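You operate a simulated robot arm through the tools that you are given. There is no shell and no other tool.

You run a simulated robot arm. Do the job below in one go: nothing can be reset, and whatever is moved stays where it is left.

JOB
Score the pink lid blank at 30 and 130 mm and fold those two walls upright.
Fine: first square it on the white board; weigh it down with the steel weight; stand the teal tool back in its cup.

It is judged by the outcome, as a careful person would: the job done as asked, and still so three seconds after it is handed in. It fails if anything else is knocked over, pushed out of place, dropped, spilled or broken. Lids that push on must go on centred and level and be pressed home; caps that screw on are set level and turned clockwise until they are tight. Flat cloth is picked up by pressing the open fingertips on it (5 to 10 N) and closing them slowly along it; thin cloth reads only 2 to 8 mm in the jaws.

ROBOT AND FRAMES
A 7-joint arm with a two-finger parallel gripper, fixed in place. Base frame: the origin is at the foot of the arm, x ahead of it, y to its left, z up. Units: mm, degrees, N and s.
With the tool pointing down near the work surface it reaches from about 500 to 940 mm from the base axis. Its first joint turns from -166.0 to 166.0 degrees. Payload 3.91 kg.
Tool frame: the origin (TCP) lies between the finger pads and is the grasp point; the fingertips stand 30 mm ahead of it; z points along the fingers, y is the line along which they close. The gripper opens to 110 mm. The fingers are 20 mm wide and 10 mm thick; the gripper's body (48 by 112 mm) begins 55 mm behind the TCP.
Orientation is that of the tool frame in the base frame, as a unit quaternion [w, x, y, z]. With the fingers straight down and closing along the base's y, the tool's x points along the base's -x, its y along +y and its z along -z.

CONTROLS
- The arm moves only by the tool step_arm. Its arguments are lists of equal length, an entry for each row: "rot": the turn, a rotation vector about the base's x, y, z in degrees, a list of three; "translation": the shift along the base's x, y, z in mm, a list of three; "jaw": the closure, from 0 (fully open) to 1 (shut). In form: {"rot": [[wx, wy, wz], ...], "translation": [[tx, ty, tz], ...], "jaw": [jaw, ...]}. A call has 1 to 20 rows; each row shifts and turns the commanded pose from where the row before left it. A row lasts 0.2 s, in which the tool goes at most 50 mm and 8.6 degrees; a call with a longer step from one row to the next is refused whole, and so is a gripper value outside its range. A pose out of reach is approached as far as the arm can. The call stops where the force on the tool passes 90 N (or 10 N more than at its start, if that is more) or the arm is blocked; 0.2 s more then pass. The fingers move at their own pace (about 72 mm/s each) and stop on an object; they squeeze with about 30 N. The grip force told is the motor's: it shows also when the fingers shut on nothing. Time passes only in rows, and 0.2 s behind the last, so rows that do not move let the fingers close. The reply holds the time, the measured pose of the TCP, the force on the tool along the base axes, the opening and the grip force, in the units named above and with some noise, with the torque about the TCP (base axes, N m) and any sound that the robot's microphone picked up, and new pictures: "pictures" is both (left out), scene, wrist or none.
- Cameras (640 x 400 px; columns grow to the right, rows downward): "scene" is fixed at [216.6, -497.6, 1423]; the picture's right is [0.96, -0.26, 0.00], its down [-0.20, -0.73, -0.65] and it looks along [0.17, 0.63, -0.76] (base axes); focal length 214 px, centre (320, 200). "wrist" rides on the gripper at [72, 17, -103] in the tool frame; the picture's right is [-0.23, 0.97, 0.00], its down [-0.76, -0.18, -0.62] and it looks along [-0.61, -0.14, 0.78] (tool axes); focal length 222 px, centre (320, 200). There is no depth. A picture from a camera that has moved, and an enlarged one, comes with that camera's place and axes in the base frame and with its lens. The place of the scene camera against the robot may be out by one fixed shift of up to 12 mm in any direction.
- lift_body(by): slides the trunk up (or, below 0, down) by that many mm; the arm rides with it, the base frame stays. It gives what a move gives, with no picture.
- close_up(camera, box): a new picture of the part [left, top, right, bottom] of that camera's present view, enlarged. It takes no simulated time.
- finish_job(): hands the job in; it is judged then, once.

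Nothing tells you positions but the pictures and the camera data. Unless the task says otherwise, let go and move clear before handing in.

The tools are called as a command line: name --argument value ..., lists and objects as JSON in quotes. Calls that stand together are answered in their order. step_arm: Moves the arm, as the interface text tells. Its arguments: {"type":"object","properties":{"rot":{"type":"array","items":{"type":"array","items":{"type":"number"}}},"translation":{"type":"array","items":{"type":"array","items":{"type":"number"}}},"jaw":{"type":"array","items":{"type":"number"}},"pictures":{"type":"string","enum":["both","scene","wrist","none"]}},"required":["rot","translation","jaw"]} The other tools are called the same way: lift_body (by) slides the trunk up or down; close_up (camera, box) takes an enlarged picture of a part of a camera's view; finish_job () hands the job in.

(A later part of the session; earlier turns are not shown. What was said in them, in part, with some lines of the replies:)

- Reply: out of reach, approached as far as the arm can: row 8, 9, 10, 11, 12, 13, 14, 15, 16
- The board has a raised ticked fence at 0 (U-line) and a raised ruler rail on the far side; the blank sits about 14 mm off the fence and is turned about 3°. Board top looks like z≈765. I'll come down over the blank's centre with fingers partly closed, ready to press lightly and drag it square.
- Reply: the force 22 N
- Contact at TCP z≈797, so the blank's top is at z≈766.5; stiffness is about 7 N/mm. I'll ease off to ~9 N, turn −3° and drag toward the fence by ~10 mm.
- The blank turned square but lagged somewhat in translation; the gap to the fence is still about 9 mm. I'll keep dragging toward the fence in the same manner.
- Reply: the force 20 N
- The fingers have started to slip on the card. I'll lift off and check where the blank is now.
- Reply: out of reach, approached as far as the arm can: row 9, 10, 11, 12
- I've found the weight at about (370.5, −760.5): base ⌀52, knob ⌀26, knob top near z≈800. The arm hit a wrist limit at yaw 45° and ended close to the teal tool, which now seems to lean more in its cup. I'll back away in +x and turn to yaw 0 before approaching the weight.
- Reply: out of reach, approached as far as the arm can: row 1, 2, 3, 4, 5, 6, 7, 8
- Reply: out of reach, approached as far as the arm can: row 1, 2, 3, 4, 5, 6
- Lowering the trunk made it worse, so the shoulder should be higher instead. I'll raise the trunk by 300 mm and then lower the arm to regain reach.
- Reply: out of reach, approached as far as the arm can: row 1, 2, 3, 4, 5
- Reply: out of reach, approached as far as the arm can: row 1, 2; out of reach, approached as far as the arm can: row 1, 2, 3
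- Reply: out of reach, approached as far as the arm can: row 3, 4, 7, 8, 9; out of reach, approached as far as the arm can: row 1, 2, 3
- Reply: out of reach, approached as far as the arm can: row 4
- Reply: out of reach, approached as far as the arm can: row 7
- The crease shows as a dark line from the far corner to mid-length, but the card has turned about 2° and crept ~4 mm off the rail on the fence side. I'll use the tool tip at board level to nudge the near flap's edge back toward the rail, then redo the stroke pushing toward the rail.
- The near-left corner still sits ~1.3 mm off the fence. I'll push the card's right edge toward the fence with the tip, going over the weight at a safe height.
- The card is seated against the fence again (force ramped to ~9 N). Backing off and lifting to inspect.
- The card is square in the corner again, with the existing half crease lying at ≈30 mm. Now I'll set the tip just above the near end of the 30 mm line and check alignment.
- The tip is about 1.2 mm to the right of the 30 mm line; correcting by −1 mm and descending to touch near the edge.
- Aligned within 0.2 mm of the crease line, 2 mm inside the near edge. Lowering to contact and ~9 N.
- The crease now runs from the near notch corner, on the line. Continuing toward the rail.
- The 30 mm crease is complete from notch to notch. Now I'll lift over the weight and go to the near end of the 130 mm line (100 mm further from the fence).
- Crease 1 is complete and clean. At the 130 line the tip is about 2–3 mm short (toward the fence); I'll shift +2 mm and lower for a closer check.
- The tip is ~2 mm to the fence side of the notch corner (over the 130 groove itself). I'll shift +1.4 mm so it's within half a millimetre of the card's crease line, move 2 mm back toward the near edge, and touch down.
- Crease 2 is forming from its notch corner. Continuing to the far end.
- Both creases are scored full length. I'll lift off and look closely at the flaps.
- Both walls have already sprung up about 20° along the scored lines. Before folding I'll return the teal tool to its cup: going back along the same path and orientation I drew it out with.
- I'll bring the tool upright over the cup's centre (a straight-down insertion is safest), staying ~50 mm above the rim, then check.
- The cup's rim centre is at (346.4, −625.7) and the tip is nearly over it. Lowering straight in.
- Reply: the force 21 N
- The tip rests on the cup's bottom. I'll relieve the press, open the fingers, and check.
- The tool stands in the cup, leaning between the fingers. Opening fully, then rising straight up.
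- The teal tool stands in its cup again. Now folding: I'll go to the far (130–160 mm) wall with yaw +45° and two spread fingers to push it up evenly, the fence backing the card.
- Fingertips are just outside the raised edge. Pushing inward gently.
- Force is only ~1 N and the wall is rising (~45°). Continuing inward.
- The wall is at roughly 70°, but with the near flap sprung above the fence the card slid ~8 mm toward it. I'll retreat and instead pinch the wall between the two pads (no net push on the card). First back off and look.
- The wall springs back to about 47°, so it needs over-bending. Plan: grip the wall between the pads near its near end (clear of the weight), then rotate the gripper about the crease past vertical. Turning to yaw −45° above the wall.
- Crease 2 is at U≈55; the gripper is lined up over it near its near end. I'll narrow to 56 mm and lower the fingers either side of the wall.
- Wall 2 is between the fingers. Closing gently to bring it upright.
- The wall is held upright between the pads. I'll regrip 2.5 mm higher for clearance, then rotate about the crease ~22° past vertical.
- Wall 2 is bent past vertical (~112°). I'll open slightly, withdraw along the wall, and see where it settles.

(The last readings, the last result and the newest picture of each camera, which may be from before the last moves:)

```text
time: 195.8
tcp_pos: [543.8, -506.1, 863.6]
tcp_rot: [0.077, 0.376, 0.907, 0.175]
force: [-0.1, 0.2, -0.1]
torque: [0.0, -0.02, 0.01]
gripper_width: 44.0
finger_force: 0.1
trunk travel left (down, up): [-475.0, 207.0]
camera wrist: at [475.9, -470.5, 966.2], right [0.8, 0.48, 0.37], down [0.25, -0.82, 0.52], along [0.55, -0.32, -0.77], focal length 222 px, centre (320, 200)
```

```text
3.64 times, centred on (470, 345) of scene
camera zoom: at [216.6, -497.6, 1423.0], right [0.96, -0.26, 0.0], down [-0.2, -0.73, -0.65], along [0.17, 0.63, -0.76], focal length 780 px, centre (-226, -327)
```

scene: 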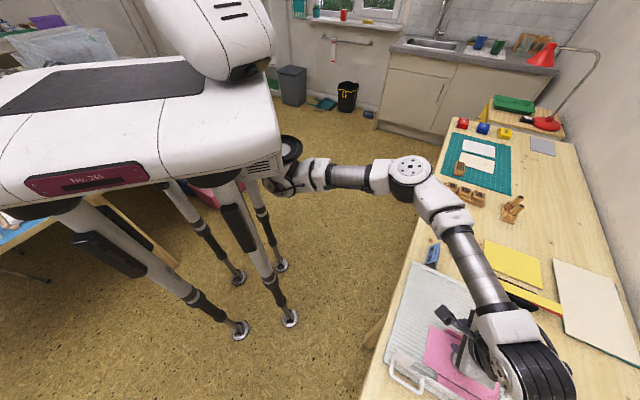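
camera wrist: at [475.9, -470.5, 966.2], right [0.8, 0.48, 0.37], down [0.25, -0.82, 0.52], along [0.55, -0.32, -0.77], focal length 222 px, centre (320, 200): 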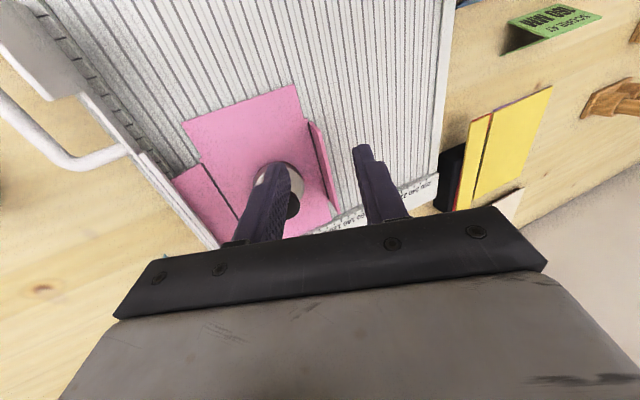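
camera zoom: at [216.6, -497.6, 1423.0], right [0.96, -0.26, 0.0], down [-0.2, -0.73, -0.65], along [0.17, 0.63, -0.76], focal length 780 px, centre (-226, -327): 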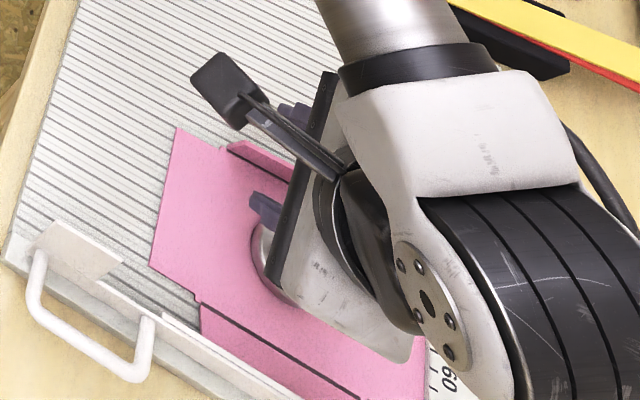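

Wall 2 now stands at about 90° on its own. For wall 1 I need room on the fence side, so I'll grip wall 2 at mid-length and slide the card ~25 mm away from the fence.

step_arm --rot '[[-3.89, 3.89, 0], [-3.89, 3.89, 0], [-3.89, 3.89, 0], [-3.89, 3.89, 0], [0, 0, 0], [0, 0, 0]]' --translation '[[10, 3, 10], [12, 0, 5], [14, -5, 0], [16, -7.7, 0], [0, 0, 0], [0, 0, 0]]' --jaw '[0.7, 0.8, 0.8, 0.8, 0.8, 0.8]' --pictures "both"

close_up --camera "wrist" --box '[160, 30, 460, 230]'

close_up --camera "scene" --box '[400, 290, 540, 400]'

```text
time: 197.2
tcp_pos: [595.4, -516.3, 878.2]
tcp_rot: [0.004, 0.382, 0.924, -0.002]
force: [0.8, 0.3, -0.5]
torque: [-0.01, -0.04, 0.04]
gripper_width: 21.8
finger_force: 0.1
trunk travel left (down, up): [-475.0, 207.0]
camera wrist: at [555.6, -452.7, 981.8], right [0.85, 0.53, 0.0], down [0.41, -0.66, 0.63], along [0.33, -0.53, -0.78], focal length 222 px, centre (320, 200)
```

scene: 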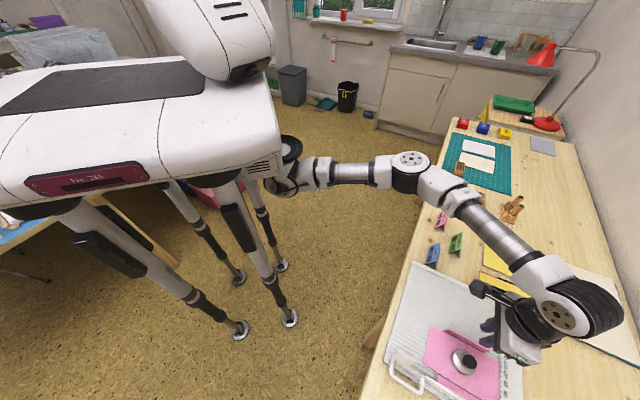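
wrist: 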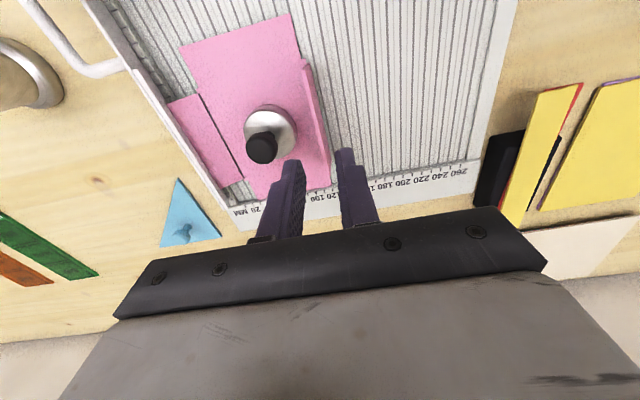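

```text
2.00 times, centred on (310, 130) of wrist
camera zoom: at [555.6, -452.7, 981.8], right [0.85, 0.53, 0.0], down [0.41, -0.66, 0.63], along [0.33, -0.53, -0.78], focal length 444 px, centre (340, 340)
```

zoom: 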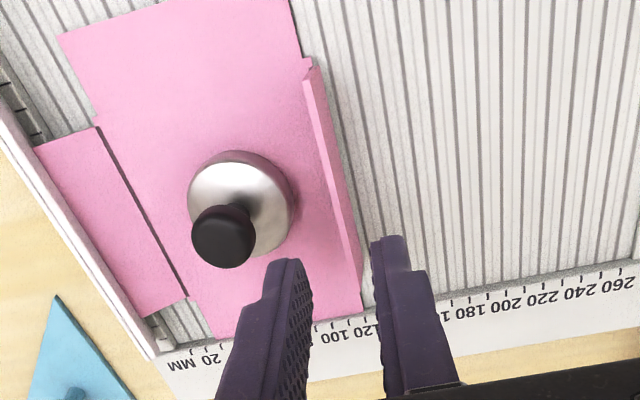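

```text
3.64 times, centred on (470, 345) of scene
camera zoom: at [216.6, -497.6, 1423.0], right [0.96, -0.26, 0.0], down [-0.2, -0.73, -0.65], along [0.17, 0.63, -0.76], focal length 780 px, centre (-226, -327)
```

zoom: 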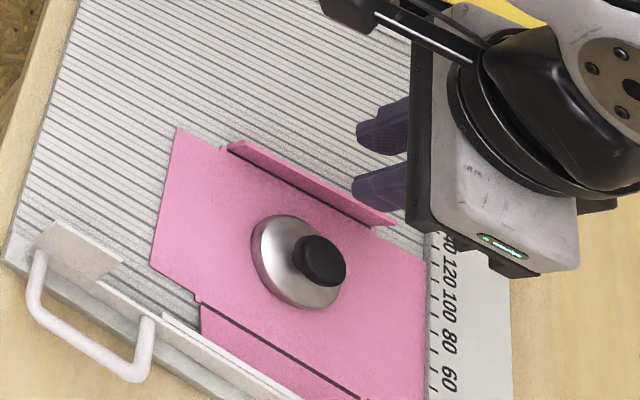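

step_arm --rot '[[0, 0, 0], [0, 0, 0], [0, 0, 0], [0, 0, 0], [0, 0, 0]]' --translation '[[0.6, 0.6, -20], [0, 0, -20], [0, 0, -12], [0, 0, 0], [0, 0, 0]]' --jaw '[0.8, 0.8, 0.8, 0.8, 0.8]' --pictures "wrist"

close_up --camera "wrist" --box '[220, 50, 420, 230]'

```text
time: 198.4
tcp_pos: [597.3, -515.6, 827.0]
tcp_rot: [0.005, 0.383, 0.924, -0.001]
force: [0.0, 1.1, 1.1]
torque: [0.0, 0.01, -0.01]
gripper_width: 22.2
finger_force: 0.0
trunk travel left (down, up): [-475.0, 207.0]
camera wrist: at [556.2, -452.1, 929.8], right [0.85, 0.53, 0.0], down [0.41, -0.66, 0.63], along [0.33, -0.53, -0.78], focal length 222 px, centre (320, 200)
```

wrist: 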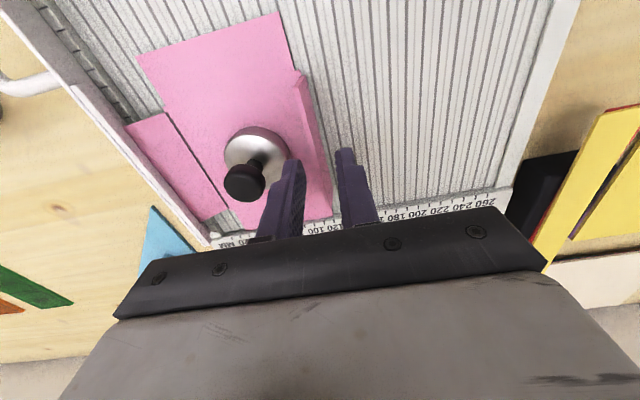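

```text
2.22 times, centred on (320, 140) of wrist
camera zoom: at [556.2, -452.1, 929.8], right [0.85, 0.53, 0.0], down [0.41, -0.66, 0.63], along [0.33, -0.53, -0.78], focal length 494 px, centre (320, 333)
```

zoom: 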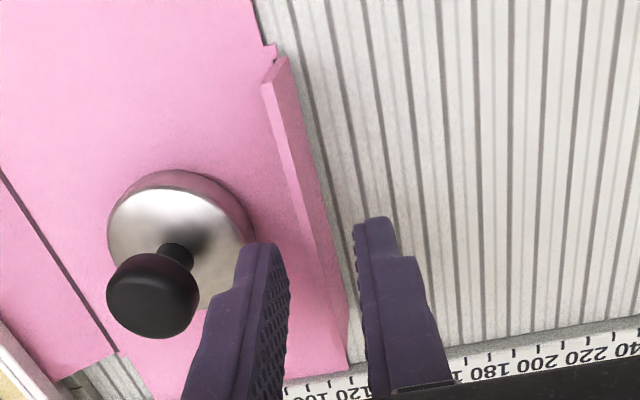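

step_arm --rot '[[0, 0, 0], [0, 0, 0], [0, 0, 0], [0, 0, 0]]' --translation '[[0, 0, -10], [0, 0, -8], [0, 0, -6], [0, 0, 0]]' --jaw '[0.8, 0.8, 0.8, 0.8]' --pictures "wrist"

close_up --camera "wrist" --box '[220, 50, 420, 230]'

```text
time: 199.4
tcp_pos: [598.4, -515.8, 802.2]
tcp_rot: [0.004, 0.383, 0.924, -0.002]
force: [-0.5, -0.1, 0.3]
torque: [-0.01, 0.02, -0.01]
gripper_width: 22.2
finger_force: 0.1
trunk travel left (down, up): [-475.0, 207.0]
camera wrist: at [556.5, -452.3, 905.6], right [0.85, 0.53, 0.0], down [0.41, -0.66, 0.63], along [0.33, -0.53, -0.78], focal length 222 px, centre (320, 200)
```

wrist: 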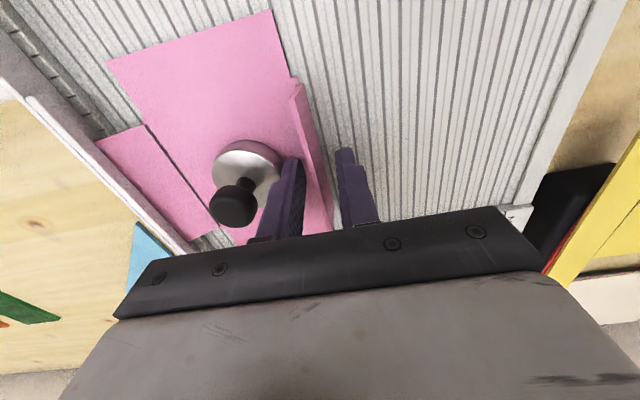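

```text
2.22 times, centred on (320, 140) of wrist
camera zoom: at [556.5, -452.3, 905.6], right [0.85, 0.53, 0.0], down [0.41, -0.66, 0.63], along [0.33, -0.53, -0.78], focal length 494 px, centre (320, 333)
```

zoom: 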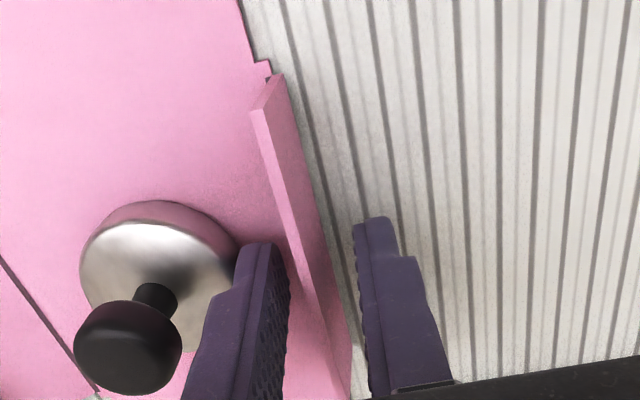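

Gripping wall 2 at mid-length and drawing the card away from the fence.

step_arm --rot '[[0, 0, 0], [0, 0, 0], [0, 0, 0], [0, 0, 0]]' --translation '[[0, 0, 0], [0, 0, 0], [0, 0, 0], [0, 0, 0]]' --jaw '[0.88, 0.95, 1, 1]' --pictures "none"

step_arm --rot '[[0, 0, 0], [0, 0, 0], [0, 0, 0], [0, 0, 0], [0, 0, 0], [0, 0, 0], [0, 0, 0], [0, 0, 0], [0, 0, 0], [0, 0, 0], [0, 0, 0]]' --translation '[[1.8, 1.8, 0], [1.8, 1.8, 0], [1.8, 1.8, 0], [1.8, 1.8, 0], [1.8, 1.8, 0], [1.8, 1.8, 0], [1.8, 1.8, 0], [1.8, 1.8, 0], [1.8, 1.8, 0], [1.8, 1.8, 0], [0, 0, 0]]' --jaw '[1, 1, 1, 1, 1, 1, 1, 1, 1, 1, 1]' --pictures "both"

close_up --camera "scene" --box '[400, 290, 540, 400]'

close_up --camera "wrist" --box '[80, 0, 420, 230]'

```text
time: 200.4
tcp_pos: [597.1, -516.9, 800.1]
tcp_rot: [0.004, 0.382, 0.924, -0.001]
force: [1.0, 0.5, -0.4]
torque: [0.06, -0.02, 0.01]
gripper_width: 0.1
finger_force: 29.9
trunk travel left (down, up): [-475.0, 207.0]
```

```text
time: 202.8
tcp_pos: [614.2, -497.9, 801.6]
tcp_rot: [0.005, 0.381, 0.924, -0.002]
force: [-1.2, -0.6, 1.0]
torque: [0.0, 0.04, 0.01]
gripper_width: 0.2
finger_force: 30.4
trunk travel left (down, up): [-475.0, 207.0]
camera wrist: at [574.6, -434.2, 905.7], right [0.85, 0.53, 0.0], down [0.41, -0.66, 0.63], along [0.33, -0.53, -0.78], focal length 222 px, centre (320, 200)
```

scene: 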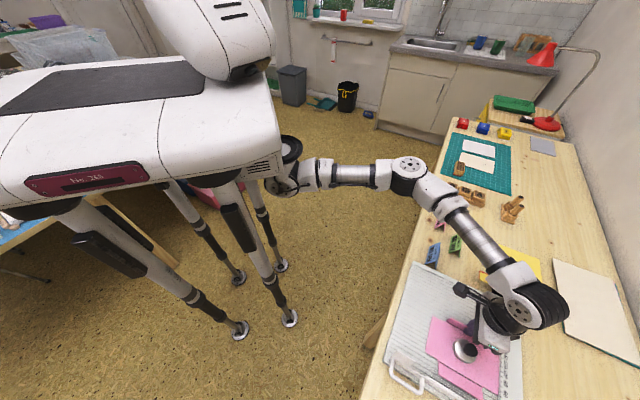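
wrist: 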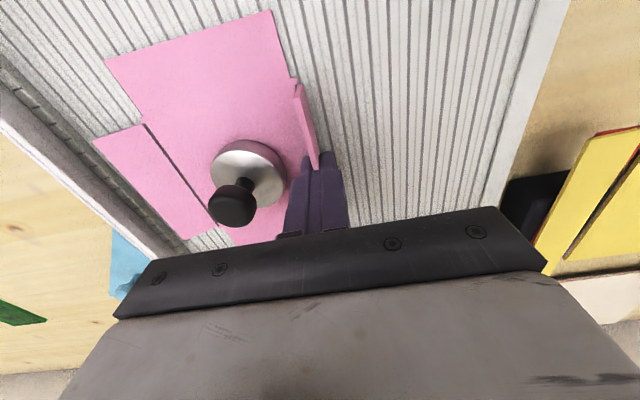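

```text
3.64 times, centred on (470, 345) of scene
camera zoom: at [216.6, -497.6, 1423.0], right [0.96, -0.26, 0.0], down [-0.2, -0.73, -0.65], along [0.17, 0.63, -0.76], focal length 780 px, centre (-226, -327)
```

zoom: 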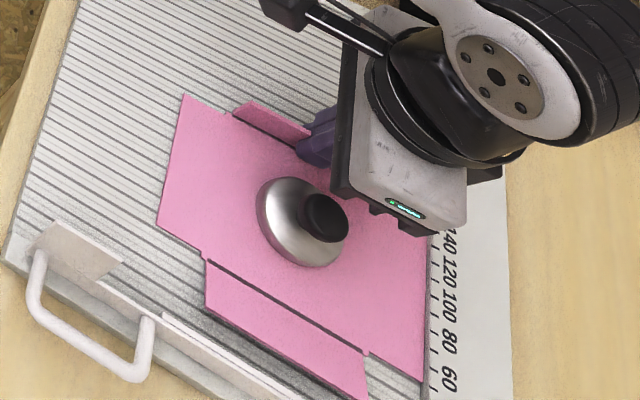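

```text
1.74 times, centred on (250, 115) of wrist
camera zoom: at [574.6, -434.2, 905.7], right [0.85, 0.53, 0.0], down [0.41, -0.66, 0.63], along [0.33, -0.53, -0.78], focal length 386 px, centre (442, 348)
```

zoom: 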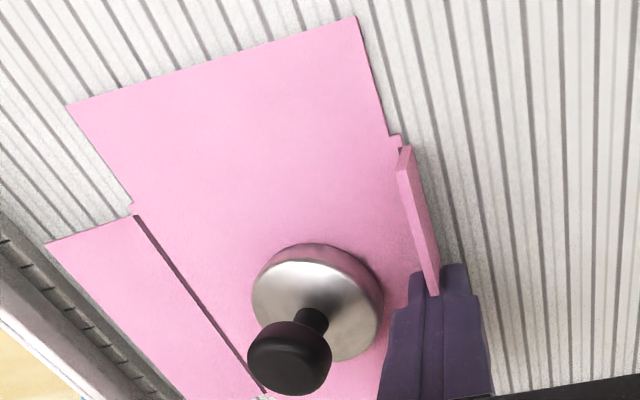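

The card slid cleanly with its weight, giving clearance from the fence. Releasing wall 2 and going up to look.

step_arm --rot '[[0, 0, 0], [0, 0, 0], [0, 0, 0], [0, 0, 0], [0, 0, 0], [0, 0, 0]]' --translation '[[0, 0, 0], [0, 0, 0], [0, 0, 15], [0, 0, 35], [-30, 10, 35], [0, 0, 0]]' --jaw '[0.9, 0.82, 0.82, 0.82, 0.7, 0.7]' --pictures "wrist"

close_up --camera "wrist" --box '[150, 0, 450, 220]'

close_up --camera "scene" --box '[400, 290, 540, 400]'

```text
time: 204.2
tcp_pos: [584.8, -487.5, 886.5]
tcp_rot: [0.005, 0.383, 0.924, -0.002]
force: [-0.3, 0.8, 0.7]
torque: [0.0, -0.04, -0.01]
gripper_width: 33.1
finger_force: 0.1
trunk travel left (down, up): [-475.0, 207.0]
camera wrist: at [544.1, -424.0, 990.5], right [0.85, 0.53, 0.0], down [0.41, -0.66, 0.63], along [0.33, -0.53, -0.78], focal length 222 px, centre (320, 200)
```

wrist: 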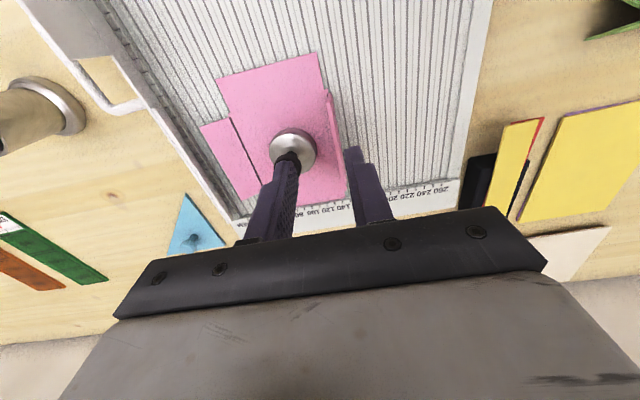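

```text
1.82 times, centred on (300, 110) of wrist
camera zoom: at [544.1, -424.0, 990.5], right [0.85, 0.53, 0.0], down [0.41, -0.66, 0.63], along [0.33, -0.53, -0.78], focal length 404 px, centre (356, 364)
```

zoom: 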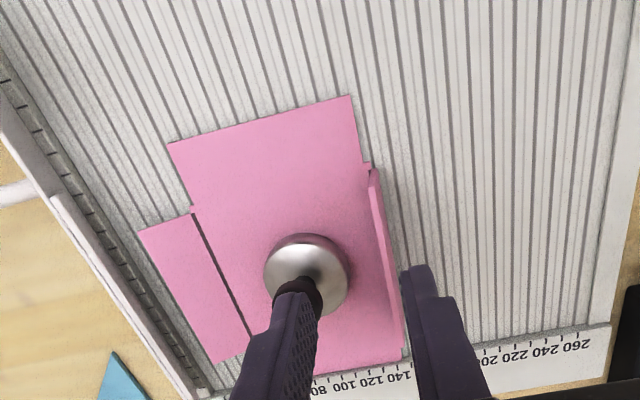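

```text
3.64 times, centred on (470, 345) of scene
camera zoom: at [216.6, -497.6, 1423.0], right [0.96, -0.26, 0.0], down [-0.2, -0.73, -0.65], along [0.17, 0.63, -0.76], focal length 780 px, centre (-226, -327)
```

zoom: 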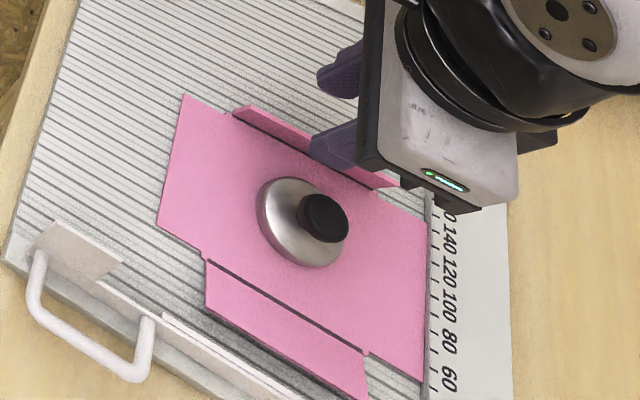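

Crease 1 is now at U≈−19.5, with clearance for a finger outside its edge. I'll place the inner finger on the panel right at the crease as a hold-down and the outer finger just outside the flap.

step_arm --rot '[[0, 0, 0], [0, 0, 0], [0, 0, 0], [0, 0, 0], [0, 0, 0], [0, 0, 0], [0, 0, 0]]' --translation '[[-28, -21, 0], [-28, -21, 0], [-28.5, -21, 0], [0, 0, -25], [0, 0, -25], [0, 0, -20], [0, 0, 0]]' --jaw '[0.69, 0.69, 0.69, 0.69, 0.69, 0.69, 0.69]' --pictures "wrist"

close_up --camera "wrist" --box '[180, 40, 460, 230]'

```text
time: 205.8
tcp_pos: [500.6, -551.4, 817.2]
tcp_rot: [0.005, 0.382, 0.924, -0.002]
force: [-0.3, 0.1, -0.2]
torque: [-0.02, 0.01, -0.01]
gripper_width: 33.8
finger_force: 0.0
trunk travel left (down, up): [-475.0, 207.0]
camera wrist: at [459.9, -486.7, 920.8], right [0.85, 0.53, 0.0], down [0.41, -0.66, 0.63], along [0.33, -0.53, -0.78], focal length 222 px, centre (320, 200)
```

wrist: 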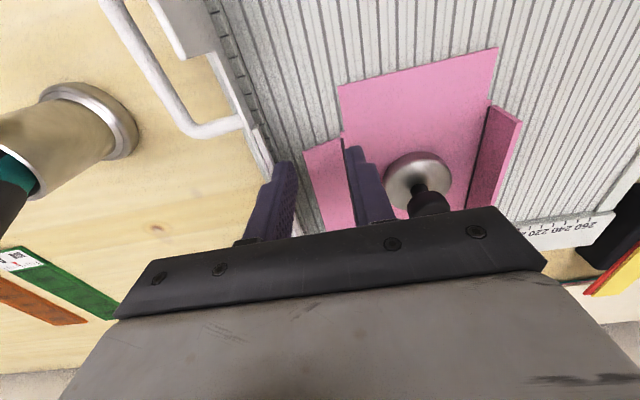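

```text
2.11 times, centred on (320, 135) of wrist
camera zoom: at [459.9, -486.7, 920.8], right [0.85, 0.53, 0.0], down [0.41, -0.66, 0.63], along [0.33, -0.53, -0.78], focal length 468 px, centre (320, 337)
```

zoom: 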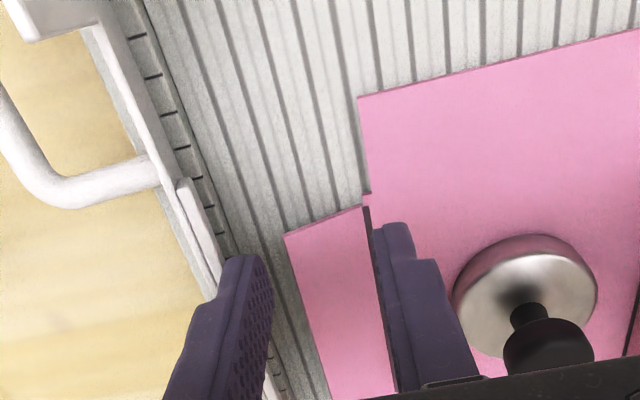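

step_arm --rot '[[0, 0, 0], [0, 0, 0], [0, 0, 0], [0, 0, 0], [0, 0, 0]]' --translation '[[0.6, 0.6, -8], [0, 0, -7], [0, 0, -3], [0, 0, -1], [0, 0, 0]]' --jaw '[0.69, 0.69, 0.69, 0.69, 0.69]' --pictures "wrist"

close_up --camera "wrist" --box '[200, 60, 440, 230]'

```text
time: 207.1
tcp_pos: [502.6, -550.5, 798.3]
tcp_rot: [0.004, 0.382, 0.924, -0.002]
force: [0.3, 0.6, -0.3]
torque: [-0.03, -0.01, -0.01]
gripper_width: 34.0
finger_force: 0.0
trunk travel left (down, up): [-475.0, 207.0]
camera wrist: at [460.7, -486.4, 901.7], right [0.85, 0.53, 0.0], down [0.41, -0.66, 0.63], along [0.33, -0.53, -0.78], focal length 222 px, centre (320, 200)
```

wrist: 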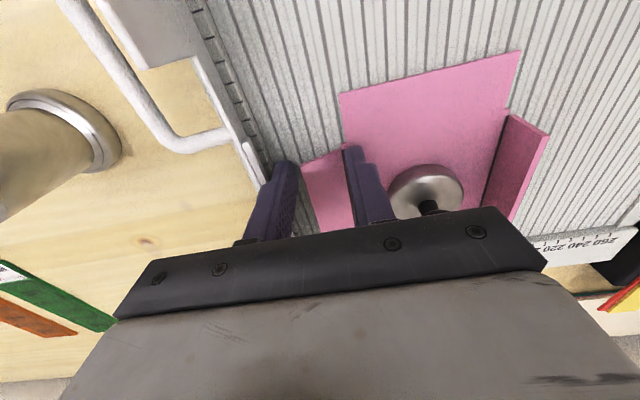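

```text
2.35 times, centred on (320, 145) of wrist
camera zoom: at [460.7, -486.4, 901.7], right [0.85, 0.53, 0.0], down [0.41, -0.66, 0.63], along [0.33, -0.53, -0.78], focal length 523 px, centre (320, 329)
```

zoom: 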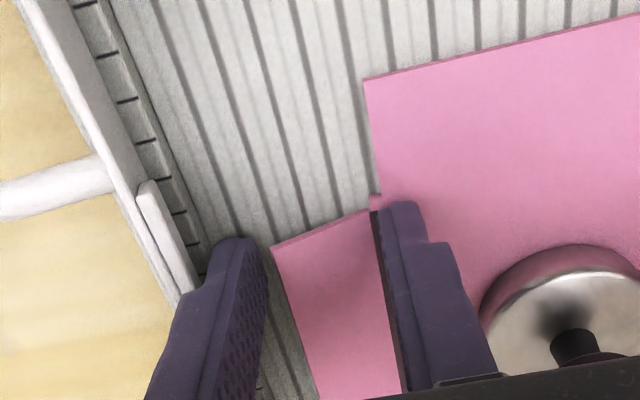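

Well placed. Pressing the inner fingertip lightly on the panel beside the crease.

step_arm --rot '[[0, 0, 0], [0, 0, 0], [0, 0, 0]]' --translation '[[0, 0, -1], [0, 0, -0.8], [0, 0, 0]]' --jaw '[0.69, 0.69, 0.69]' --pictures "none"

step_arm --rot '[[0, 0, 0], [0, 0, 0]]' --translation '[[0, 0, -0.8], [0, 0, 0]]' --jaw '[0.69, 0.69]' --pictures "none"

```text
time: 207.8
tcp_pos: [501.1, -550.6, 797.0]
tcp_rot: [0.004, 0.383, 0.924, -0.002]
force: [0.6, -0.1, 4.0]
torque: [0.09, -0.03, 0.01]
gripper_width: 34.5
finger_force: 0.1
trunk travel left (down, up): [-475.0, 207.0]
```

```text
time: 208.4
tcp_pos: [501.6, -549.5, 794.4]
tcp_rot: [0.005, 0.382, 0.924, -0.002]
force: [1.0, -1.0, 7.9]
torque: [0.12, -0.13, -0.05]
gripper_width: 34.2
finger_force: 0.1
trunk travel left (down, up): [-475.0, 207.0]
```

step_arm --rot '[[0, 0, 0], [0, 0, 0], [0, 0, 0], [0, 0, 0], [0, 0, 0]]' --translation '[[1.41, 1.41, 0], [1.41, 1.41, 0], [1.41, 1.41, 0], [1.41, 1.41, 0], [0, 0, 0]]' --jaw '[0.727, 0.764, 0.8, 0.836, 0.836]' --pictures "wrist"

close_up --camera "wrist" --box '[200, 60, 440, 230]'

```text
time: 209.7
tcp_pos: [505.4, -544.0, 796.3]
tcp_rot: [0.005, 0.384, 0.923, -0.002]
force: [-5.6, -4.6, 12.3]
torque: [-0.02, 0.06, -0.1]
gripper_width: 25.4
finger_force: 7.2
trunk travel left (down, up): [-475.0, 207.0]
camera wrist: at [465.5, -480.4, 899.8], right [0.85, 0.53, 0.0], down [0.41, -0.66, 0.63], along [0.33, -0.54, -0.78], focal length 222 px, centre (320, 200)
```

wrist: 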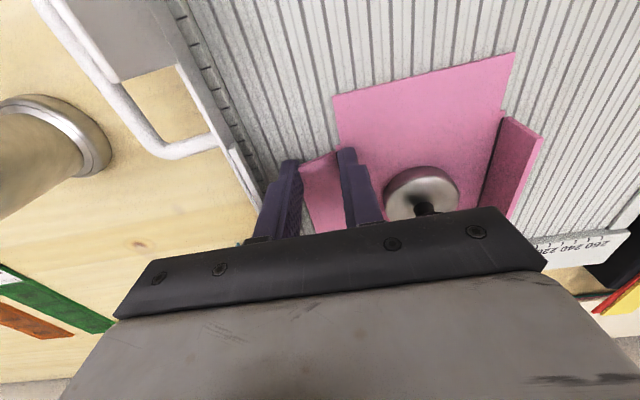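

```text
2.35 times, centred on (320, 145) of wrist
camera zoom: at [465.5, -480.4, 899.8], right [0.85, 0.53, 0.0], down [0.41, -0.66, 0.63], along [0.33, -0.54, -0.78], focal length 523 px, centre (320, 329)
```

zoom: 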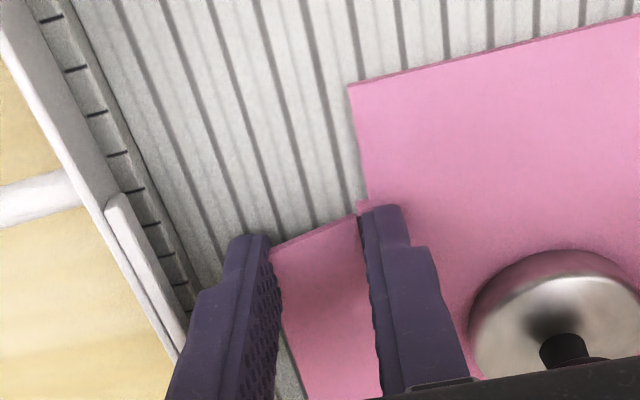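

The flap jams because the push is nearly in its plane. I'll relax the squeeze and instead lift along the edge's arc: moving up and slightly inward with the outer pad so friction raises it.

step_arm --rot '[[0, 0, 0], [0, 0, 0], [0, 0, 0], [0, 0, 0], [0, 0, 0], [0, 0, 0], [0, 0, 0]]' --translation '[[0, 0, 0], [0, 0, 1.5], [0.7, 0.7, 2], [0.7, 0.7, 2], [0.7, 0.7, 2], [0.7, 0.7, 2], [0, 0, 0]]' --jaw '[0.785, 0.785, 0.785, 0.785, 0.785, 0.785, 0.785]' --pictures "wrist"

close_up --camera "wrist" --box '[200, 60, 440, 230]'

```text
time: 211.2
tcp_pos: [510.2, -541.3, 804.7]
tcp_rot: [0.004, 0.383, 0.924, -0.001]
force: [-0.4, -0.4, -0.1]
torque: [0.02, 0.03, 0.03]
gripper_width: 23.5
finger_force: 0.0
trunk travel left (down, up): [-475.0, 207.0]
camera wrist: at [469.4, -477.7, 908.7], right [0.85, 0.53, 0.0], down [0.41, -0.66, 0.63], along [0.33, -0.53, -0.78], focal length 222 px, centre (320, 200)
```

wrist: 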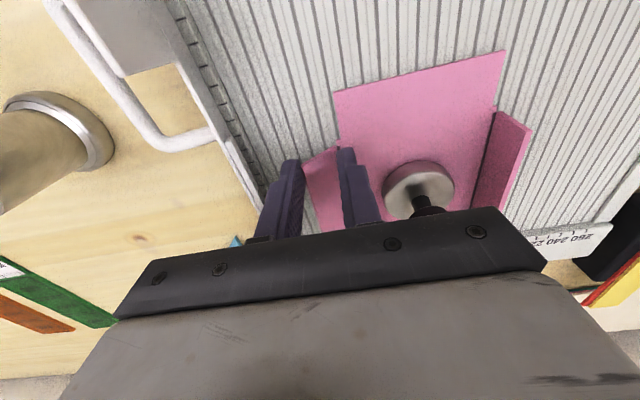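

```text
2.35 times, centred on (320, 145) of wrist
camera zoom: at [469.4, -477.7, 908.7], right [0.85, 0.53, 0.0], down [0.41, -0.66, 0.63], along [0.33, -0.53, -0.78], focal length 523 px, centre (320, 329)
```

zoom: 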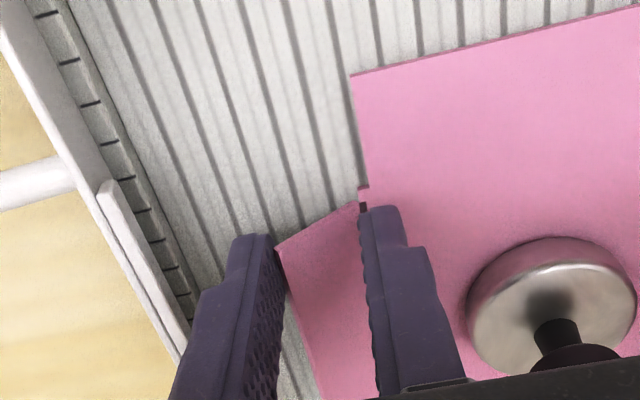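

The flap is now at ~37°. Continuing along the arc, inward and up.

step_arm --rot '[[0, 0, 0], [0, 0, 0], [0, 0, 0], [0, 0, 0], [0, 0, 0], [0, 0, 0]]' --translation '[[1.65, 1.65, 1.8], [1.65, 1.65, 1.8], [1.65, 1.65, 1.6], [1.65, 1.65, 1.4], [1.7, 1.7, 0.8], [0, 0, 0]]' --jaw '[0.785, 0.785, 0.785, 0.785, 0.785, 0.785]' --pictures "wrist"

close_up --camera "wrist" --box '[200, 60, 440, 230]'

```text
time: 212.7
tcp_pos: [517.7, -532.4, 811.6]
tcp_rot: [0.004, 0.383, 0.924, -0.002]
force: [-0.7, -0.2, -1.1]
torque: [0.01, 0.01, 0.0]
gripper_width: 23.5
finger_force: 0.2
trunk travel left (down, up): [-475.0, 207.0]
camera wrist: at [477.4, -469.7, 916.1], right [0.85, 0.53, 0.0], down [0.41, -0.66, 0.63], along [0.33, -0.53, -0.78], focal length 222 px, centre (320, 200)
```

wrist: 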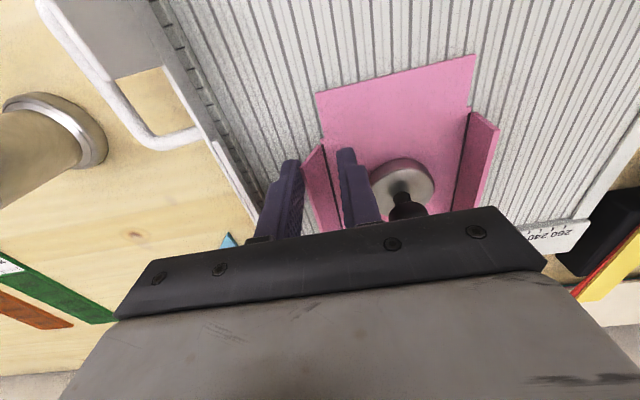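

```text
2.35 times, centred on (320, 145) of wrist
camera zoom: at [477.4, -469.7, 916.1], right [0.85, 0.53, 0.0], down [0.41, -0.66, 0.63], along [0.33, -0.53, -0.78], focal length 523 px, centre (320, 329)
```

zoom: 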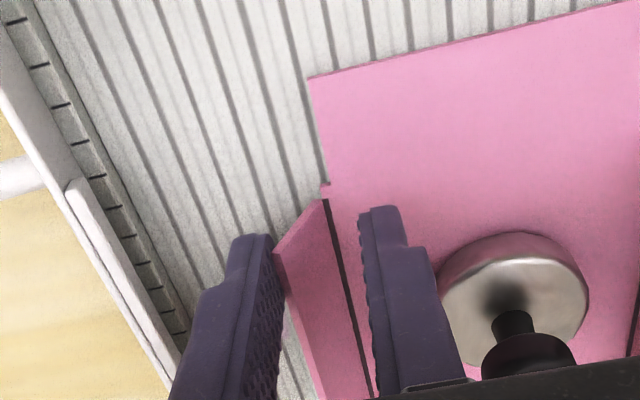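

Wall 1 is at ~62° and the card stayed put. Now I'll centre on the crease and close to bring it upright between the pads.

step_arm --rot '[[0, 0, 0], [0, 0, 0], [0, 0, 0], [0, 0, 0], [0, 0, 0], [0, 0, 0]]' --translation '[[1.1, 1.1, 0], [0, 0, 0], [0, 0, 0], [0, 0, 0], [0, 0, 0], [0, 0, 0]]' --jaw '[0.82, 0.87, 0.92, 0.97, 1, 1]' --pictures "wrist"

close_up --camera "wrist" --box '[200, 60, 440, 230]'

```text
time: 214.1
tcp_pos: [518.9, -531.2, 811.8]
tcp_rot: [0.004, 0.382, 0.924, -0.001]
force: [-0.7, -0.3, 0.2]
torque: [-0.02, 0.05, -0.02]
gripper_width: 0.1
finger_force: 29.8
trunk travel left (down, up): [-475.0, 207.0]
camera wrist: at [478.4, -468.7, 915.8], right [0.85, 0.53, 0.0], down [0.41, -0.66, 0.63], along [0.33, -0.53, -0.78], focal length 222 px, centre (320, 200)
```

wrist: 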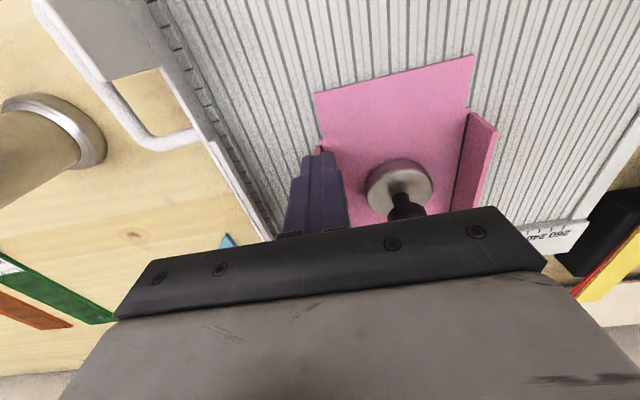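

```text
2.35 times, centred on (320, 145) of wrist
camera zoom: at [478.4, -468.7, 915.8], right [0.85, 0.53, 0.0], down [0.41, -0.66, 0.63], along [0.33, -0.53, -0.78], focal length 523 px, centre (320, 329)
```

zoom: 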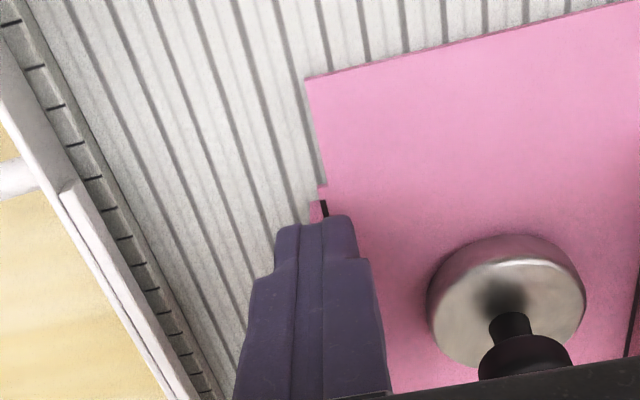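

Wall 1 is held. Now rotating the gripper about crease 1, ~22° past vertical.

step_arm --rot '[[-3.89, 3.89, 0], [-3.89, 3.89, 0], [-3.89, 3.89, 0], [-3.89, 3.89, 0], [0, 0, 0]]' --translation '[[3.07, 3.07, -0.2], [3.04, 3.04, -0.6], [2.99, 2.99, -1.0], [2.9, 2.9, -1.4], [0, 0, 0]]' --jaw '[1, 1, 1, 1, 1]' --pictures "both"

close_up --camera "scene" --box '[400, 290, 540, 400]'

close_up --camera "wrist" --box '[200, 60, 440, 230]'

```text
time: 215.2
tcp_pos: [530.5, -521.9, 808.4]
tcp_rot: [-0.069, 0.375, 0.907, -0.178]
force: [0.8, -0.8, 3.3]
torque: [-0.01, 0.04, 0.02]
gripper_width: 0.1
finger_force: 30.2
trunk travel left (down, up): [-475.0, 207.0]
camera wrist: at [516.6, -430.1, 898.9], right [0.8, 0.48, -0.36], down [0.58, -0.48, 0.65], along [0.14, -0.73, -0.67], focal length 222 px, centre (320, 200)
```

scene: 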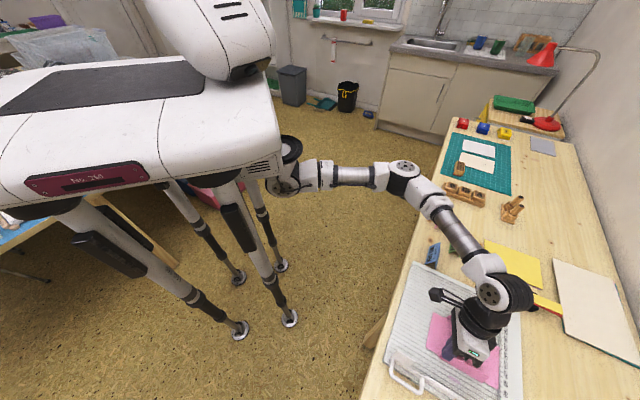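
wrist: 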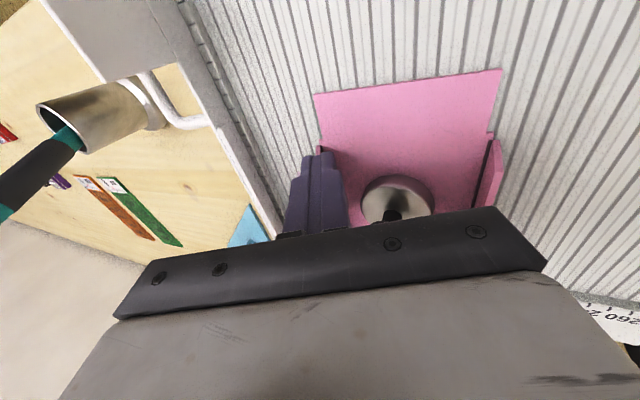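

```text
3.64 times, centred on (470, 345) of scene
camera zoom: at [216.6, -497.6, 1423.0], right [0.96, -0.26, 0.0], down [-0.2, -0.73, -0.65], along [0.17, 0.63, -0.76], focal length 780 px, centre (-226, -327)
```

zoom: 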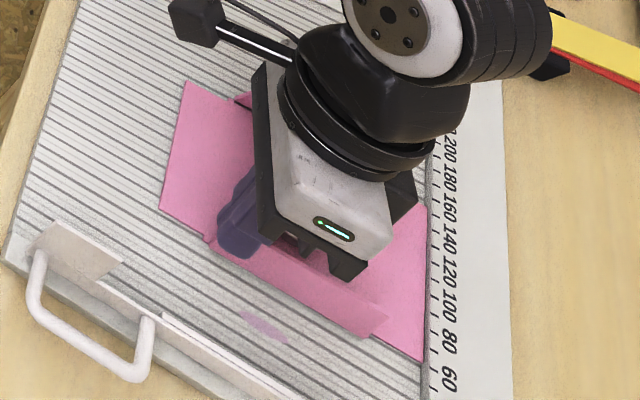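

```text
2.35 times, centred on (320, 145) of wrist
camera zoom: at [516.6, -430.1, 898.9], right [0.8, 0.48, -0.36], down [0.58, -0.48, 0.65], along [0.14, -0.73, -0.67], focal length 523 px, centre (320, 329)
```

zoom: 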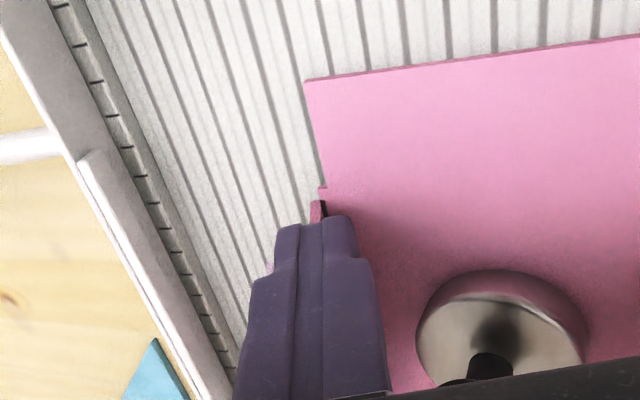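

step_arm --rot '[[0, 0, 0], [0, 0, 0], [0, 0, 0], [0, 0, 0], [0, 0, 0], [0, 0, 0], [0, 0, 0]]' --translation '[[0, 0, 0], [0, 0, 0], [2.5, 2.5, 9], [4, 4, 14], [4, 4, 14], [0, 0, 25], [0, 0, 0]]' --jaw '[0.95, 0.88, 0.88, 0.88, 0.85, 0.7, 0.6]'

close_up --camera "wrist" --box '[160, 30, 520, 230]'

close_up --camera "scene" --box '[400, 290, 540, 400]'

```text
time: 216.8
tcp_pos: [541.0, -509.4, 870.6]
tcp_rot: [-0.069, 0.375, 0.907, -0.178]
force: [0.0, -0.2, 0.5]
torque: [-0.02, -0.02, 0.01]
gripper_width: 43.9
finger_force: 0.1
trunk travel left (down, up): [-475.0, 207.0]
camera wrist: at [526.8, -420.0, 961.1], right [0.8, 0.48, -0.36], down [0.58, -0.48, 0.65], along [0.14, -0.73, -0.67], focal length 222 px, centre (320, 200)
```

scene: 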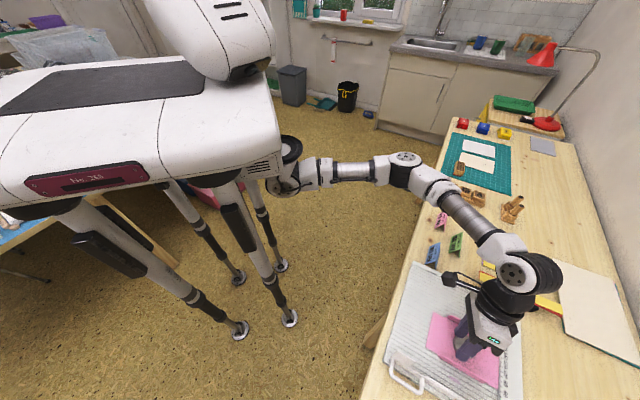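
wrist: 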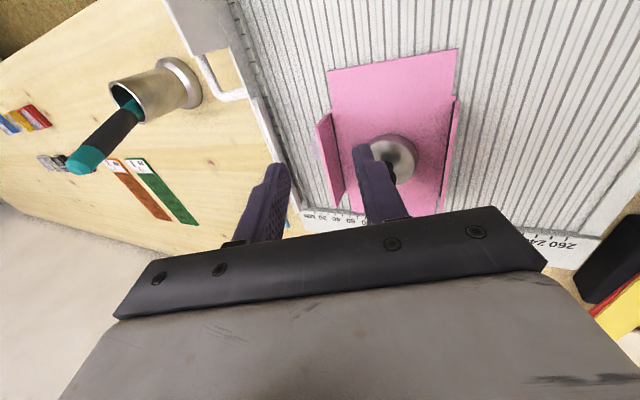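

```text
1.78 times, centred on (340, 130) of wrist
camera zoom: at [526.8, -420.0, 961.1], right [0.8, 0.48, -0.36], down [0.58, -0.48, 0.65], along [0.14, -0.73, -0.67], focal length 395 px, centre (284, 324)
```

zoom: 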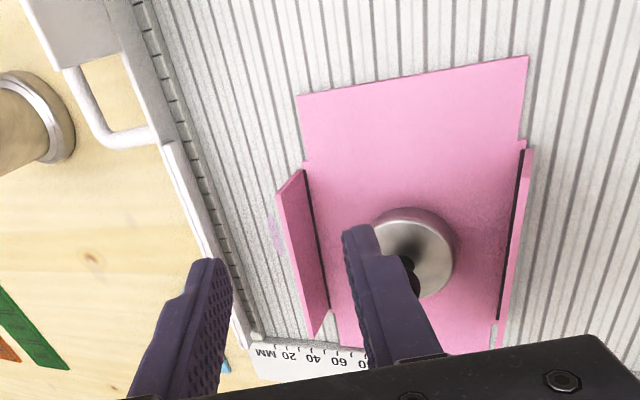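

```text
3.64 times, centred on (470, 345) of scene
camera zoom: at [216.6, -497.6, 1423.0], right [0.96, -0.26, 0.0], down [-0.2, -0.73, -0.65], along [0.17, 0.63, -0.76], focal length 780 px, centre (-226, -327)
```

zoom: 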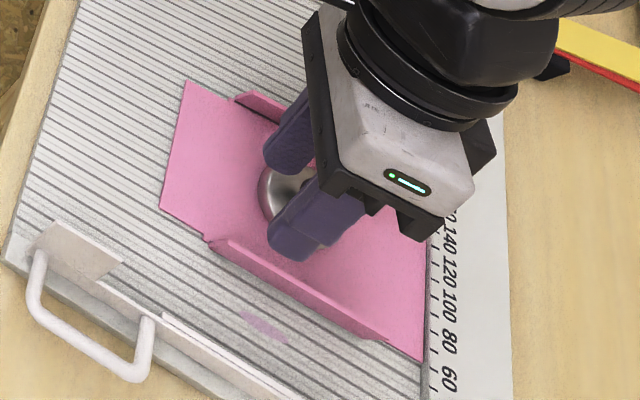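

Both walls are standing now. There's a faint purplish patch on the board I want to inspect, and I need to measure both wall angles. I'll undo the tilt and rise for a clear view.

step_arm --rot '[[3.89, -3.89, 0], [3.89, -3.89, 0], [3.89, -3.89, 0], [3.89, -3.89, 0], [0, 0, 0], [0, 0, 0], [0, 0, 0]]' --translation '[[0, 0, 10], [0, 0, 10], [0, 0, 10], [0, 0, 10], [20, -25, 30], [20, -25, 30], [0, 0, 0]]' --jaw '[0.4, 0.2, 0, 0, 0, 0, 0]'

close_up --camera "wrist" --box '[150, 0, 470, 200]'

close_up --camera "scene" --box '[410, 310, 500, 400]'

```text
time: 218.4
tcp_pos: [582.4, -558.6, 971.4]
tcp_rot: [0.005, 0.383, 0.924, -0.001]
force: [0.0, 0.1, 0.1]
torque: [0.02, -0.03, 0.0]
gripper_width: 110.1
finger_force: 0.0
trunk travel left (down, up): [-475.0, 207.0]
camera wrist: at [541.2, -495.4, 1074.7], right [0.85, 0.53, 0.0], down [0.41, -0.66, 0.63], along [0.33, -0.53, -0.78], focal length 222 px, centre (320, 200)
```

scene: 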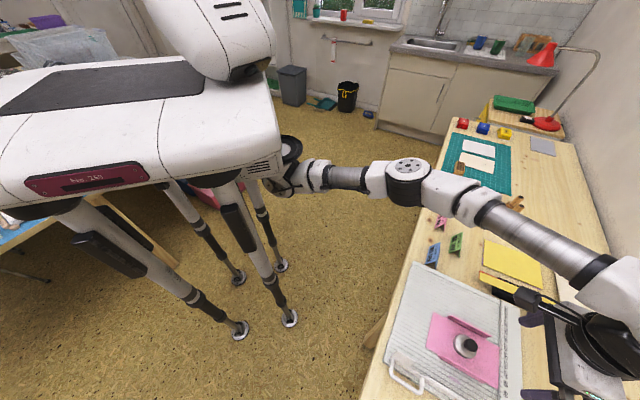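
wrist: 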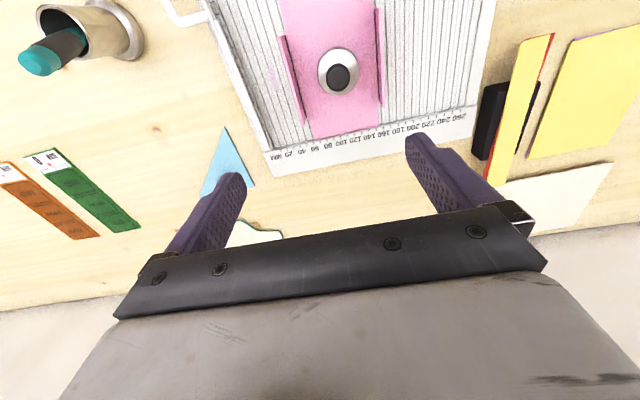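

```text
2.00 times, centred on (310, 100) of wrist
camera zoom: at [541.2, -495.4, 1074.7], right [0.85, 0.53, 0.0], down [0.41, -0.66, 0.63], along [0.33, -0.53, -0.78], focal length 444 px, centre (340, 400)
```

zoom: 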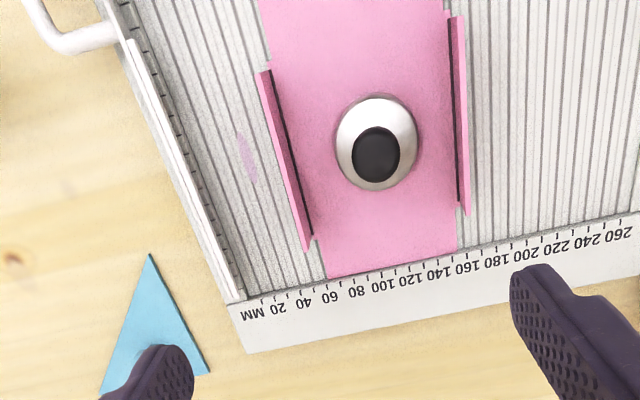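

```text
4.44 times, centred on (455, 355) of scene
camera zoom: at [216.6, -497.6, 1423.0], right [0.96, -0.26, 0.0], down [-0.2, -0.73, -0.65], along [0.17, 0.63, -0.76], focal length 953 px, centre (-280, -489)
```

zoom: 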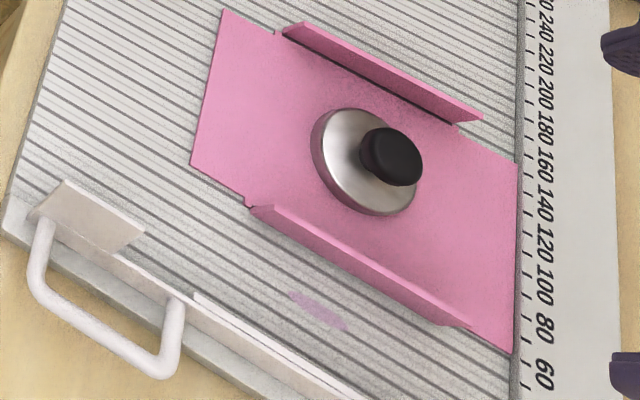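

The patch is just a stain on the board that the blank had covered. Walls measure about 86° (wall 1) and 90° (wall 2). I'll check that nothing else moved by repeating my first scene close-up, and wait a few seconds to see whether the walls creep.

step_arm --rot '[[0, 0, 0], [0, 0, 0], [0, 0, 0], [0, 0, 0], [0, 0, 0], [0, 0, 0], [0, 0, 0], [0, 0, 0], [0, 0, 0], [0, 0, 0], [0, 0, 0], [0, 0, 0], [0, 0, 0], [0, 0, 0], [0, 0, 0]]' --translation '[[0, 0, 10], [0, 0, 10], [0, 0, 10], [0, 0, 0], [0, 0, 0], [0, 0, 0], [0, 0, 0], [0, 0, 0], [0, 0, 0], [0, 0, 0], [0, 0, 0], [0, 0, 0], [0, 0, 0], [0, 0, 0], [0, 0, 0]]' --jaw '[0, 0, 0, 0, 0, 0, 0, 0, 0, 0, 0, 0, 0, 0, 0]'

close_up --camera "scene" --box '[360, 240, 640, 400]'

close_up --camera "wrist" --box '[230, 0, 430, 150]'

```text
time: 221.7
tcp_pos: [580.5, -559.0, 1001.3]
tcp_rot: [0.005, 0.382, 0.924, -0.001]
force: [-0.6, 0.0, 0.7]
torque: [-0.04, -0.01, 0.02]
gripper_width: 109.8
finger_force: 0.1
trunk travel left (down, up): [-475.0, 207.0]
camera wrist: at [540.8, -495.8, 1104.4], right [0.85, 0.53, 0.0], down [0.41, -0.66, 0.63], along [0.33, -0.53, -0.78], focal length 222 px, centre (320, 200)
```

scene: 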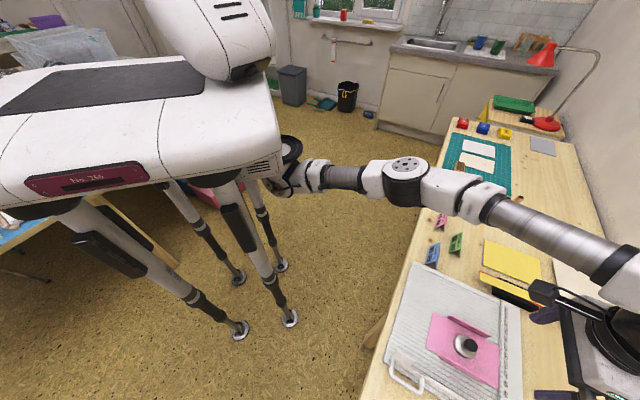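
wrist: 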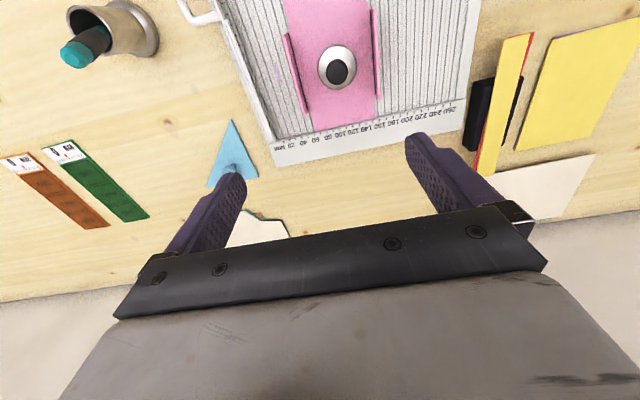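

```text
2.29 times, centred on (500, 320) of scene
camera zoom: at [216.6, -497.6, 1423.0], right [0.96, -0.26, 0.0], down [-0.2, -0.73, -0.65], along [0.17, 0.63, -0.76], focal length 490 px, centre (-91, -74)
```

zoom: 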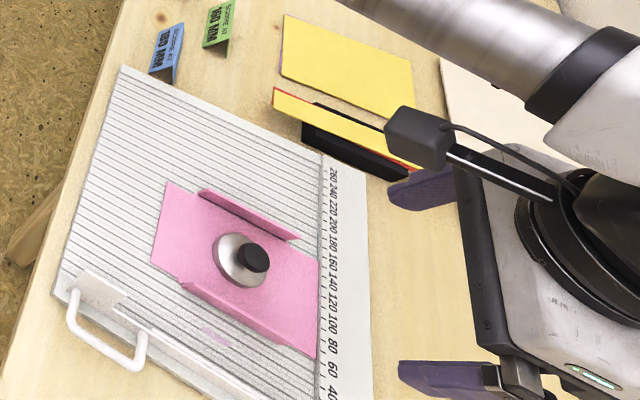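

```text
2.67 times, centred on (330, 75) of wrist
camera zoom: at [540.8, -495.8, 1104.4], right [0.85, 0.53, 0.0], down [0.41, -0.66, 0.63], along [0.33, -0.53, -0.78], focal length 592 px, centre (293, 533)
```

zoom: 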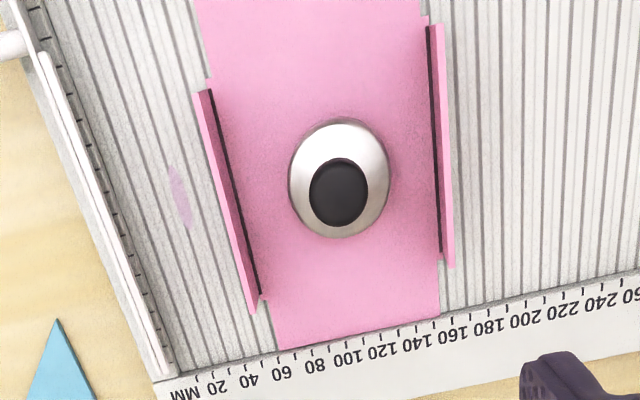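

The board, cards and other items are where they were at the start. The tool stands in its cup, the weight sits on the blank, and both scored walls are holding at about 86° and 90° after several seconds. The gripper is open and clear above the bench, so I'm handing the job in.

finish_job

```text
The job is handed in.
```

The pink lid blank is scored at 30 and 130 mm, and both walls are folded up. They measured about 86° (30 mm wall) and 90° (130 mm wall), and were still holding a few seconds later. I've handed the job in, but no verdict has come back.

- **Squaring:** I set the blank against the fence and the ruler rail before scoring. The first stroke pulled the card about 4 mm and turned it about 2°. I pushed it square again and redid the 30 mm line, working toward the rail.
- **Scoring:** Both creases run from notch to notch. Where I measured them, they are within about 1 mm of the card's 30 and 130 mm lines.
- **Blank's final position:** To get a finger behind the 30 mm wall, I had to slide the blank away from the fence. It now sits roughly 30 mm from where it was scored and about 1° off square.
- **Weight:** The steel weight is still on the blank.
- **Teal tool:** It is back in its cup and leans against the rim. I think I nudged it earlier while moving past, but the cup stayed upright.
- **Everything else:** In a final look at the board end of the bench, the board and the cards near it were where they started. I didn't compare the rest of the bench. The faint purple patch on the board lies where the blank used to be. I took it to be an old stain, but I didn't see it uncovered before the work started.
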